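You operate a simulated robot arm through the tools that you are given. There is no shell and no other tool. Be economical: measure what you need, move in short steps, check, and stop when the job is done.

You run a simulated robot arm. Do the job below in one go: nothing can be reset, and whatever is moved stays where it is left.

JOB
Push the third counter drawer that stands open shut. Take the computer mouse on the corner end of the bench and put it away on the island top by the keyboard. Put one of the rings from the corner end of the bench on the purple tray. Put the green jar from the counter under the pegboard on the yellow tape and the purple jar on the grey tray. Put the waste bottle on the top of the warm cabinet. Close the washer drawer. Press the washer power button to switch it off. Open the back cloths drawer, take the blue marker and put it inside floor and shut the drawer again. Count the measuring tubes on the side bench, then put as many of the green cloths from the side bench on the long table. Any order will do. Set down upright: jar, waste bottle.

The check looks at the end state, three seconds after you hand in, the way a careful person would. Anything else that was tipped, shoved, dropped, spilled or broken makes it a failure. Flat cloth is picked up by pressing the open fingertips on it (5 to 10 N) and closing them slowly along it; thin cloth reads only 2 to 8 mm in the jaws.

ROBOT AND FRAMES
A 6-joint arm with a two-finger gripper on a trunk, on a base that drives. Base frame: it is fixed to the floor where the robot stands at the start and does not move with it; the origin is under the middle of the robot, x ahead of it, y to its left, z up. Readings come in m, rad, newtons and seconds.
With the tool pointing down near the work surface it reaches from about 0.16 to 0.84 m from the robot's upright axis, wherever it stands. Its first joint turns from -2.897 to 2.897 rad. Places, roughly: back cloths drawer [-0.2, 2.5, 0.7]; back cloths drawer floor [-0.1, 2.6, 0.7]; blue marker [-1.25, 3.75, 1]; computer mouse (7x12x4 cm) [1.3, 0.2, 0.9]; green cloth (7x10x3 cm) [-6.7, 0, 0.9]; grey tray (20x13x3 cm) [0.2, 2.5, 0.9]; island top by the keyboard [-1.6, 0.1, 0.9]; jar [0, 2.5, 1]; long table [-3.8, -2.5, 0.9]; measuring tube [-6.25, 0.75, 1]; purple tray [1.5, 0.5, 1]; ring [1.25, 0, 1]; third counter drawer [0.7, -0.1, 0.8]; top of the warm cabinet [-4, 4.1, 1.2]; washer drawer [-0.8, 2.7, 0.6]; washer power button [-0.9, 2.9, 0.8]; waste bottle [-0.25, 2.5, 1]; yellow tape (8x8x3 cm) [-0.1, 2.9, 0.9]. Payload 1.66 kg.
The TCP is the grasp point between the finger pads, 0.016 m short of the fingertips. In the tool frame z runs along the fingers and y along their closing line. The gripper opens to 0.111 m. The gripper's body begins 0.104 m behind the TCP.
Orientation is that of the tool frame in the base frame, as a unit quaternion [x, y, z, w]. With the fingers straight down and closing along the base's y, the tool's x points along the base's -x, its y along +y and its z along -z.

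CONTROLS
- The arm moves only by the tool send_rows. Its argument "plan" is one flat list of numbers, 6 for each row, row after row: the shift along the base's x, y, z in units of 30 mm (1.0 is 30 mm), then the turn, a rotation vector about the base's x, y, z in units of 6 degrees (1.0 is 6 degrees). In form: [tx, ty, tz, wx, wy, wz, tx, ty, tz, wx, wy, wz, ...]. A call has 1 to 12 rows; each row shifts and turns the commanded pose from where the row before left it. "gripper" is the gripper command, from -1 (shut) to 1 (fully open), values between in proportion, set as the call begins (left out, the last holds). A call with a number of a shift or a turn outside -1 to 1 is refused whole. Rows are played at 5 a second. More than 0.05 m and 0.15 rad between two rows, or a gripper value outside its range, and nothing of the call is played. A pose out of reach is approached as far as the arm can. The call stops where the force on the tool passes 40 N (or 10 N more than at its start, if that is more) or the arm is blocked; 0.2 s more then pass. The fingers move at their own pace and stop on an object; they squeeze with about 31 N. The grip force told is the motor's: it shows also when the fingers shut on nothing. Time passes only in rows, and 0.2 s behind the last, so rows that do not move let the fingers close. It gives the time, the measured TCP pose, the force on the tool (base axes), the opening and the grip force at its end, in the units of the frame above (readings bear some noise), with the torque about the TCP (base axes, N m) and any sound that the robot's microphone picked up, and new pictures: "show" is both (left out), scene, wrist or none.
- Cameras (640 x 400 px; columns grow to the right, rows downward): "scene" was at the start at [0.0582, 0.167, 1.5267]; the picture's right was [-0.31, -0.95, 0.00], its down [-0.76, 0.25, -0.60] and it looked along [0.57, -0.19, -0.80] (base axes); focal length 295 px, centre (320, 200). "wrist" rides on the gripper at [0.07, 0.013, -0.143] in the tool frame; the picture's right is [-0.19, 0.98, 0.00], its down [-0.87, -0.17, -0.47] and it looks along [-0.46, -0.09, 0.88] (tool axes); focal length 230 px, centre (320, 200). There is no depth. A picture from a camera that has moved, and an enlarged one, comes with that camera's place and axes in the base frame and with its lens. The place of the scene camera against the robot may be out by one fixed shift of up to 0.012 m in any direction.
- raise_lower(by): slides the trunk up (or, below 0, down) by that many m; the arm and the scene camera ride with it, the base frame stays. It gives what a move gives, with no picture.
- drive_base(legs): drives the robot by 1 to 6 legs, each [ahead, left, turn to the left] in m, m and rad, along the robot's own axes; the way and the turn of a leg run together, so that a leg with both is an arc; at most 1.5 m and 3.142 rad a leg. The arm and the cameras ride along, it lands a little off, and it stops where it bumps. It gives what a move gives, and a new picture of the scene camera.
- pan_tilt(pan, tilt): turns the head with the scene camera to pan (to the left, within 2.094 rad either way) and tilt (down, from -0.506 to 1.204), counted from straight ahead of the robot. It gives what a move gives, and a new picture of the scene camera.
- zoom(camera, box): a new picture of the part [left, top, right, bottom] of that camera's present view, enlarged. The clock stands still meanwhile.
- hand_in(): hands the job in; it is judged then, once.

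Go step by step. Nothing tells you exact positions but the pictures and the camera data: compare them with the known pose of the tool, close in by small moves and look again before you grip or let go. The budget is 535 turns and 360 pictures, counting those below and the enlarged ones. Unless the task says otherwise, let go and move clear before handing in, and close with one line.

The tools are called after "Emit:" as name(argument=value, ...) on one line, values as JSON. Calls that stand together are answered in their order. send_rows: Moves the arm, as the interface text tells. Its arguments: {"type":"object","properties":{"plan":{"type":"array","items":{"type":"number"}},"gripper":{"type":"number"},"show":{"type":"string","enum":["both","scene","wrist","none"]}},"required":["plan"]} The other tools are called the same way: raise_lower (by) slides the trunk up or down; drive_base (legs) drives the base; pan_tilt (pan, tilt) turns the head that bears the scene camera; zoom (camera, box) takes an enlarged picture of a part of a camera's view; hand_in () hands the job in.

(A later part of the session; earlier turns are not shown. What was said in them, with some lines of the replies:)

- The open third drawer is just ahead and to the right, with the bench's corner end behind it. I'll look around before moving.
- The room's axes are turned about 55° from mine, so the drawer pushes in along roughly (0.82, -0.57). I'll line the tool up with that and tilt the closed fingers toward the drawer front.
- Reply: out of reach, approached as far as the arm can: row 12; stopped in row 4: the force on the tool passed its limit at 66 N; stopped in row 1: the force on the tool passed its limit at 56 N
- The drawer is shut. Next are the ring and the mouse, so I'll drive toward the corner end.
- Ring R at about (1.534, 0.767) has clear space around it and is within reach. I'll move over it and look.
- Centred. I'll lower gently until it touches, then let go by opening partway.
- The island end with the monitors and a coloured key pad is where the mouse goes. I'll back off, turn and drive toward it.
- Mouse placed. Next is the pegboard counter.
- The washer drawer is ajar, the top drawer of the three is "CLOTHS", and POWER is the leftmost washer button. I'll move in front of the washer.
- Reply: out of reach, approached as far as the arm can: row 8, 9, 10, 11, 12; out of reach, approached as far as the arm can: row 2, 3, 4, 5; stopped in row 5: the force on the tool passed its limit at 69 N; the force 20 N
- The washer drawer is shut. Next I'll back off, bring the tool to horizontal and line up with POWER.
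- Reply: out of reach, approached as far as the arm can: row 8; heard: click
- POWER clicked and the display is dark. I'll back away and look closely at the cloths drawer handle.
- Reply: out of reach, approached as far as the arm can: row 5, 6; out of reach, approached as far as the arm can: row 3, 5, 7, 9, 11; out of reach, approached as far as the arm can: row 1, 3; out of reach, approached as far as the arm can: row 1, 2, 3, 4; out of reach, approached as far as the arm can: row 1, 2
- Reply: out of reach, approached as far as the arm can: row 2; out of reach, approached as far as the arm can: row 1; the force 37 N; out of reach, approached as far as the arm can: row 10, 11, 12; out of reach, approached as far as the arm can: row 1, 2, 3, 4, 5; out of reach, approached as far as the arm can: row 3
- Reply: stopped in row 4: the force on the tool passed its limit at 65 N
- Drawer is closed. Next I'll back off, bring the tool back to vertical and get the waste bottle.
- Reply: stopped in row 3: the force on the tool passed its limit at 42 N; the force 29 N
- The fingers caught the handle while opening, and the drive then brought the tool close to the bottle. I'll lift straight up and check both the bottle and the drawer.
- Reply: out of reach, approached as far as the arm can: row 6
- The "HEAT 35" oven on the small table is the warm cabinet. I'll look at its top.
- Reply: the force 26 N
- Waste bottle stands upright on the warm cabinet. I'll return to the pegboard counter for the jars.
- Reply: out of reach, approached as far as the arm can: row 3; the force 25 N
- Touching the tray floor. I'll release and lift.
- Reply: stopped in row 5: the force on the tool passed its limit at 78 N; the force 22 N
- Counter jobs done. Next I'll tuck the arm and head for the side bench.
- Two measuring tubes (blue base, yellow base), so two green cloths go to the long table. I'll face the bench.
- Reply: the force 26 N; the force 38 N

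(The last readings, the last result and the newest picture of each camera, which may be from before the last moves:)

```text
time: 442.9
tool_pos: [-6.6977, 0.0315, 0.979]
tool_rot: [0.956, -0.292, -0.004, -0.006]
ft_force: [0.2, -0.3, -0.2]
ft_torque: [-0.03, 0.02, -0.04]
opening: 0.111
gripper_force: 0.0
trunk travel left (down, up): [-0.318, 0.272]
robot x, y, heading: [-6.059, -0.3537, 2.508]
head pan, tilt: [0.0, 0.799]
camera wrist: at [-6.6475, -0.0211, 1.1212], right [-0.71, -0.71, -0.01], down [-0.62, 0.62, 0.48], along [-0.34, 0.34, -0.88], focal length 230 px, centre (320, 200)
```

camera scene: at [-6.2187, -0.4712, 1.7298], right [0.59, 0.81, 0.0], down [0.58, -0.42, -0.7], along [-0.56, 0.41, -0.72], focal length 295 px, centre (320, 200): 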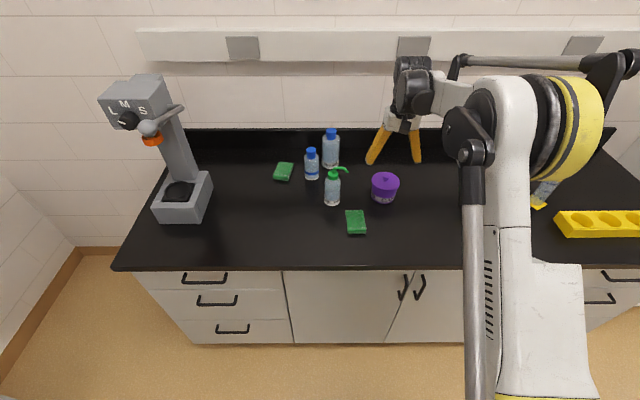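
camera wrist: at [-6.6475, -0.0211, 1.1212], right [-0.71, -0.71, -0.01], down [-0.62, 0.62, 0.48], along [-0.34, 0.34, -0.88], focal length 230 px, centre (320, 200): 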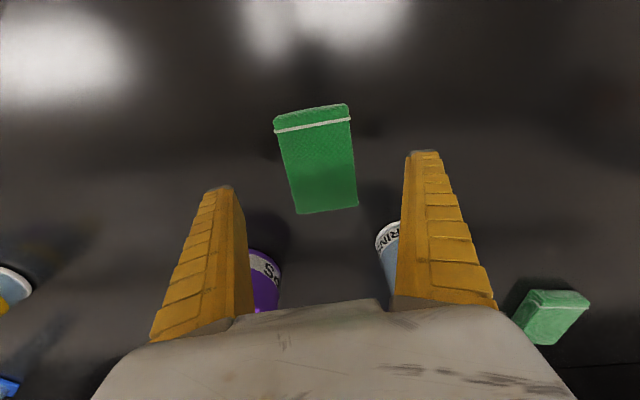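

Emit:
send_rows(plan=[0, 0, -0.9, 0, 0, 0, 0, 0, -0.7, 0, 0, 0, 0, 0, -0.3, 0, 0, 0, 0, 0, 0, 0, 0, 0], show="none")

Emit:
send_rows(plan=[0, 0, 0, 0, 0, 0, 0, 0, 0, 0, 0, 0, 0, 0, 0, 0, 0, 0], gripper=-1, show="none")

Emit:
send_rows(plan=[0, 0, 0.6, 0, 0, 0, 0, 0, 1, 0, 0, 0, 0, 0, 1, 0, 0, 0, 0, 0, 1, 0, 0, 0, 0, 0, 1, 0, 0, 0, 0, 0, 1, 0, 0, 0, 0, 0, 1, 0, 0, 0, 0, 0, 1, 0, 0, 0], show="both")

```text
time: 443.9
tool_pos: [-6.6975, 0.0306, 0.9245]
tool_rot: [0.956, -0.293, -0.004, -0.005]
ft_force: [0.9, -0.1, 1.2]
ft_torque: [0.0, 0.01, 0.01]
opening: 0.1108
gripper_force: 0.1
trunk travel left (down, up): [-0.318, 0.272]
robot x, y, heading: [-6.0631, -0.3538, 2.508]
head pan, tilt: [0.0, 0.799]
```

```text
time: 444.7
tool_pos: [-6.6973, 0.0319, 0.9235]
tool_rot: [0.956, -0.293, -0.004, -0.005]
ft_force: [0.0, 0.5, -0.7]
ft_torque: [0.04, -0.02, -0.04]
opening: 0.0622
gripper_force: 31.0
trunk travel left (down, up): [-0.318, 0.272]
robot x, y, heading: [-6.065, -0.3535, 2.506]
head pan, tilt: [0.0, 0.799]
```

```text
time: 446.5
tool_pos: [-6.6972, 0.0326, 1.1532]
tool_rot: [0.956, -0.292, -0.004, -0.005]
ft_force: [-0.7, 0.2, -0.8]
ft_torque: [-0.01, -0.01, -0.01]
opening: 0.062
gripper_force: 31.2
trunk travel left (down, up): [-0.318, 0.272]
robot x, y, heading: [-6.0616, -0.3547, 2.507]
head pan, tilt: [0.0, 0.799]
camera scene: at [-6.2167, -0.4722, 1.73], right [0.59, 0.81, 0.0], down [0.58, -0.42, -0.7], along [-0.56, 0.41, -0.72], focal length 295 px, centre (320, 200)
camera wrist: at [-6.6461, -0.0211, 1.2951], right [-0.71, -0.71, -0.01], down [-0.62, 0.62, 0.48], along [-0.34, 0.34, -0.88], focal length 230 px, centre (320, 200)
```

scene: 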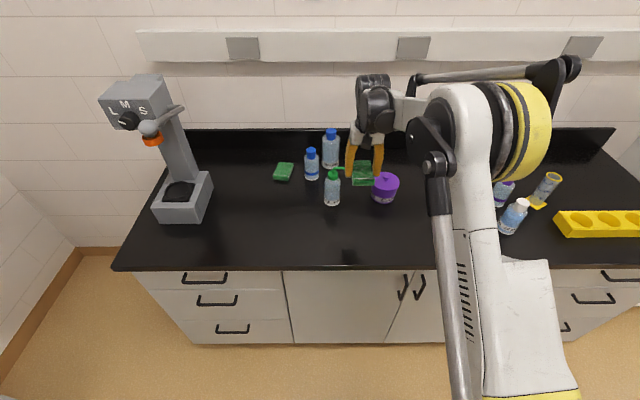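
wrist: 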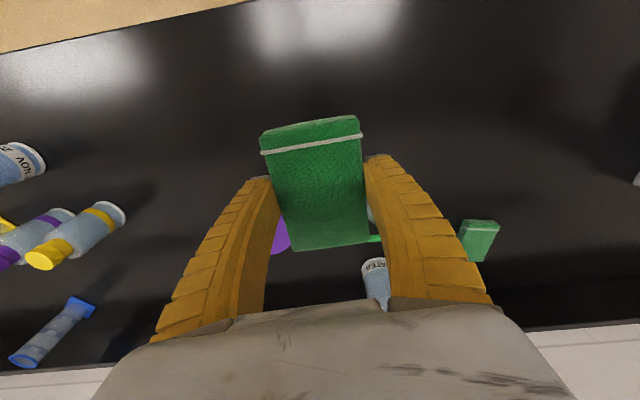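

Emit:
drive_base(legs=[[-0.6, 0, 0], [0, 0, 3.14], [0.5, -0.5, -0.02], [0.2, 0, 0]])

Emit:
send_rows(plan=[0, 0, 0, 0, 0, 0], show="wrist")

```text
time: 462.2
tool_pos: [-4.6084, -1.8664, 1.1516]
tool_rot: [0.262, 0.965, -0.006, 0.003]
ft_force: [-0.3, -0.6, -0.4]
ft_torque: [0.02, 0.08, -0.01]
opening: 0.0619
gripper_force: 30.9
trunk travel left (down, up): [-0.318, 0.272]
robot x, y, heading: [-5.2614, -1.5165, -0.57]
head pan, tilt: [0.0, 0.799]
camera scene: at [-5.1031, -1.3941, 1.7298], right [-0.54, -0.84, 0.0], down [-0.6, 0.39, -0.7], along [0.59, -0.38, -0.72], focal length 295 px, centre (320, 200)
```

scene: 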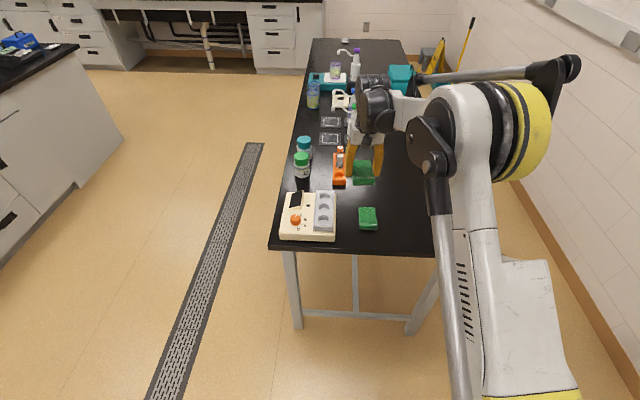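

```text
time: 462.6
tool_pos: [-4.6101, -1.8673, 1.1521]
tool_rot: [0.262, 0.965, -0.006, 0.005]
ft_force: [0.0, -0.5, -0.5]
ft_torque: [0.0, -0.02, -0.01]
opening: 0.062
gripper_force: 31.4
trunk travel left (down, up): [-0.318, 0.272]
robot x, y, heading: [-5.2654, -1.519, -0.576]
head pan, tilt: [0.0, 0.799]
camera wrist: at [-4.663, -1.8189, 1.2942], right [0.66, 0.75, -0.01], down [0.66, -0.58, 0.48], along [0.36, -0.32, -0.88], focal length 230 px, centre (320, 200)
```

wrist: 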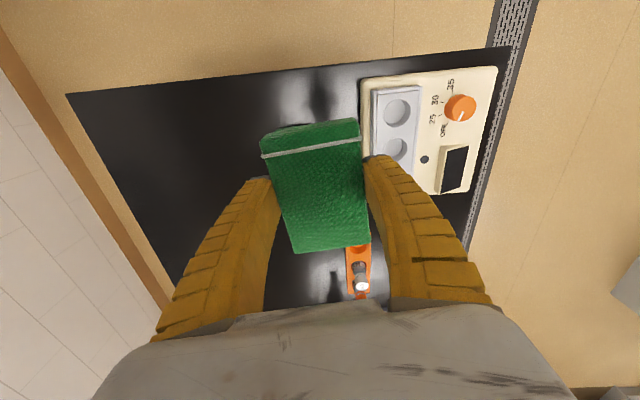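

Emit:
send_rows(plan=[-0.42, -0.99, 0, 0, 0, -0.9, -0.42, -0.99, 0, 0, 0, 0, -0.42, -0.99, 0, 0, 0, 0, -0.42, -0.99, 0, 0, 0, 0, -0.42, -0.99, 0, 0, 0, 0, -0.42, -0.99, 0, 0, 0, 0, -0.42, -0.99, 0, 0, 0, 0, 0, 0, -1, 0, 0, 0, 0, 0, -1, 0, 0, 0, 0, 0, -1, 0, 0, 0, 0, 0, -1, 0, 0, 0, 0, 0, -1, 0, 0, 0], show="both")

```text
time: 465.2
tool_pos: [-4.6973, -2.0746, 1.0027]
tool_rot: [0.308, 0.951, -0.005, 0.003]
ft_force: [0.4, -0.5, -0.3]
ft_torque: [-0.03, 0.03, 0.02]
opening: 0.0621
gripper_force: 30.7
trunk travel left (down, up): [-0.318, 0.272]
robot x, y, heading: [-5.2666, -1.5206, -0.568]
head pan, tilt: [0.0, 0.799]
camera scene: at [-5.1039, -1.3937, 1.7299], right [-0.54, -0.84, 0.0], down [-0.6, 0.39, -0.7], along [0.59, -0.38, -0.72], focal length 295 px, centre (320, 200)
camera wrist: at [-4.7465, -2.0228, 1.145], right [0.73, 0.69, -0.01], down [0.6, -0.64, 0.48], along [0.33, -0.35, -0.88], focal length 230 px, centre (320, 200)
```

scene: 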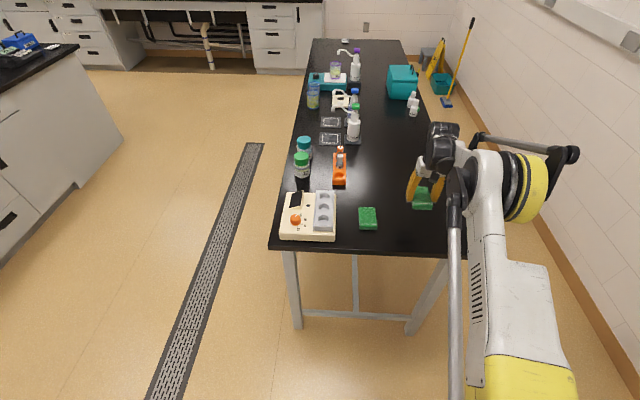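
wrist: 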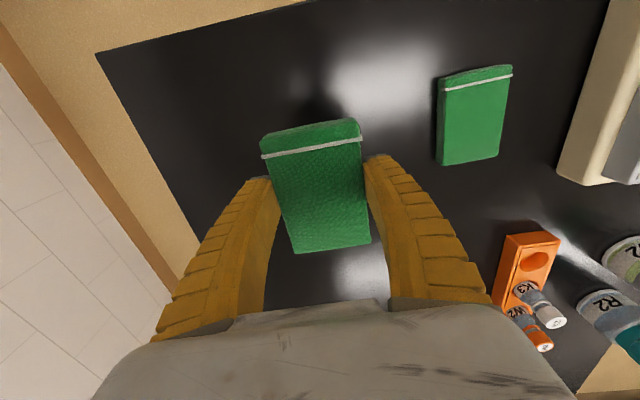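

Emit:
send_rows(plan=[0, 0, -1, 0, 0, 0, 0, 0, -1, 0, 0, 0, 0, 0, -1, 0, 0, 0, 0, 0, -0.7, 0, 0, 0, 0, 0, -0.15, 0, 0, 0, 0, 0, 0, 0, 0, 0], show="wrist")

```text
time: 466.6
tool_pos: [-4.7102, -2.0622, 0.8989]
tool_rot: [0.308, 0.951, -0.007, 0.004]
ft_force: [0.4, -0.3, -0.7]
ft_torque: [0.02, 0.0, -0.02]
opening: 0.0618
gripper_force: 30.8
out of reach, approached as far as the arm can: row 3, 4, 5
trunk travel left (down, up): [-0.318, 0.272]
robot x, y, heading: [-5.265, -1.5192, -0.571]
head pan, tilt: [0.0, 0.799]
camera wrist: at [-4.759, -2.0099, 1.0409], right [0.73, 0.69, -0.01], down [0.6, -0.64, 0.48], along [0.33, -0.36, -0.88], focal length 230 px, centre (320, 200)
```

wrist: 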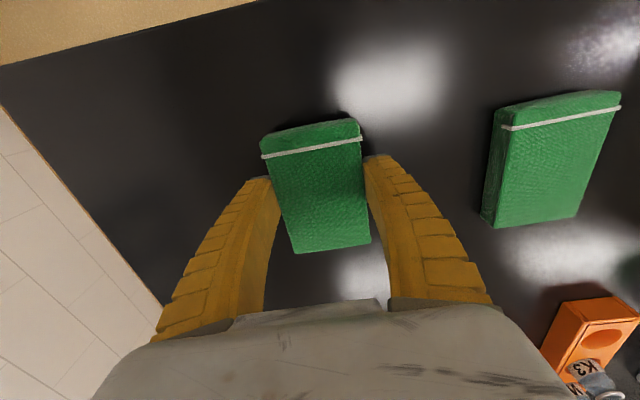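

Arm is at its low limit here, so I'll use the trunk to go down.

Emit:
raise_lower(by=-0.01)

Emit:
raise_lower(by=-0.006)

```text
time: 467.1
tool_pos: [-4.71, -2.0635, 0.8899]
tool_rot: [0.307, 0.952, -0.006, 0.005]
ft_force: [0.3, 0.2, -0.3]
ft_torque: [0.04, 0.02, 0.0]
opening: 0.062
gripper_force: 31.2
trunk travel left (down, up): [-0.308, 0.282]
robot x, y, heading: [-5.2682, -1.5225, -0.569]
head pan, tilt: [0.0, 0.799]
```

```text
time: 467.7
tool_pos: [-4.7098, -2.0618, 0.8848]
tool_rot: [0.307, 0.952, -0.006, 0.005]
ft_force: [0.0, -0.4, 5.7]
ft_torque: [0.05, 0.03, -0.01]
opening: 0.0624
gripper_force: 30.9
trunk travel left (down, up): [-0.302, 0.288]
robot x, y, heading: [-5.2669, -1.5208, -0.574]
head pan, tilt: [0.0, 0.799]
```

Emit:
send_rows(plan=[0, 0, 0, 0, 0, 0, 0, 0, 0, 0, 0, 0, 0, 0, 0.6, 0, 0, 0, 0, 0, 1, 0, 0, 0, 0, 0, 1, 0, 0, 0, 0, 0, 1, 0, 0, 0, 0, 0, 1, 0, 0, 0, 0, 0, 1, 0, 0, 0, 0, 0, 1, 0, 0, 0], gripper=0.7, show="both")

```text
time: 469.7
tool_pos: [-4.707, -2.062, 1.0833]
tool_rot: [0.307, 0.952, -0.006, 0.004]
ft_force: [-0.1, 0.6, -0.2]
ft_torque: [-0.02, -0.04, 0.0]
opening: 0.0952
gripper_force: 0.3
trunk travel left (down, up): [-0.302, 0.288]
robot x, y, heading: [-5.2649, -1.5218, -0.572]
head pan, tilt: [0.0, 0.799]
camera scene: at [-5.1049, -1.3928, 1.7139], right [-0.54, -0.84, 0.0], down [-0.6, 0.39, -0.7], along [0.59, -0.38, -0.72], focal length 295 px, centre (320, 200)
camera wrist: at [-4.7564, -2.0097, 1.2243], right [0.73, 0.69, -0.01], down [0.6, -0.64, 0.48], along [0.33, -0.36, -0.88], focal length 230 px, centre (320, 200)
```

scene: 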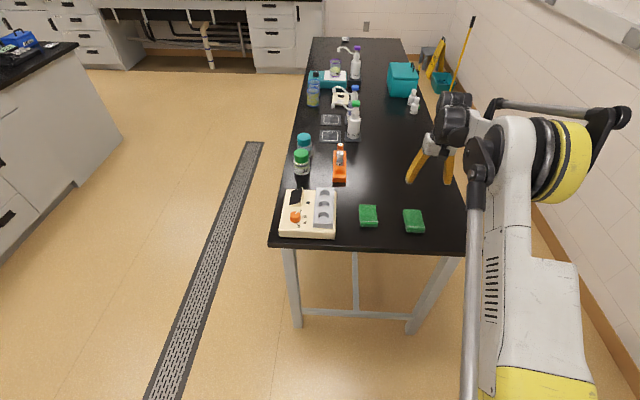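
wrist: 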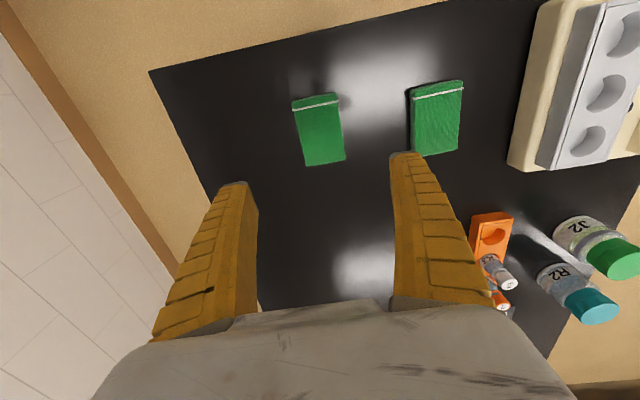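

Both cloths are on the long table. I'll back clear and hand in.

Emit:
drive_base(legs=[[-0.4, 0, 0]])

Emit:
hand_in()

```text
time: 472.2
tool_pos: [-5.0454, -1.841, 1.0826]
tool_rot: [0.305, 0.952, -0.006, 0.004]
ft_force: [-0.9, 0.1, 0.1]
ft_torque: [-0.04, -0.03, 0.01]
opening: 0.0951
gripper_force: 0.9
trunk travel left (down, up): [-0.302, 0.288]
robot x, y, heading: [-5.6095, -1.3028, -0.567]
head pan, tilt: [0.0, 0.799]
camera scene: at [-5.4474, -1.174, 1.7139], right [-0.54, -0.84, 0.0], down [-0.6, 0.38, -0.7], along [0.59, -0.37, -0.72], focal length 295 px, centre (320, 200)
```

scene: 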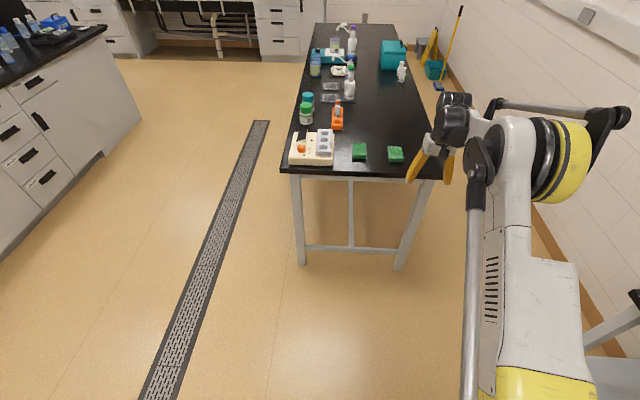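

```text
The job is handed in.
```

All the tasks are done and the job is handed in: I counted two measuring tubes and moved two green cloths, and on the way my gripper nudged the waste bottle (it stayed upright) and pulled the back cloths drawer slightly open, so I pushed it shut again.
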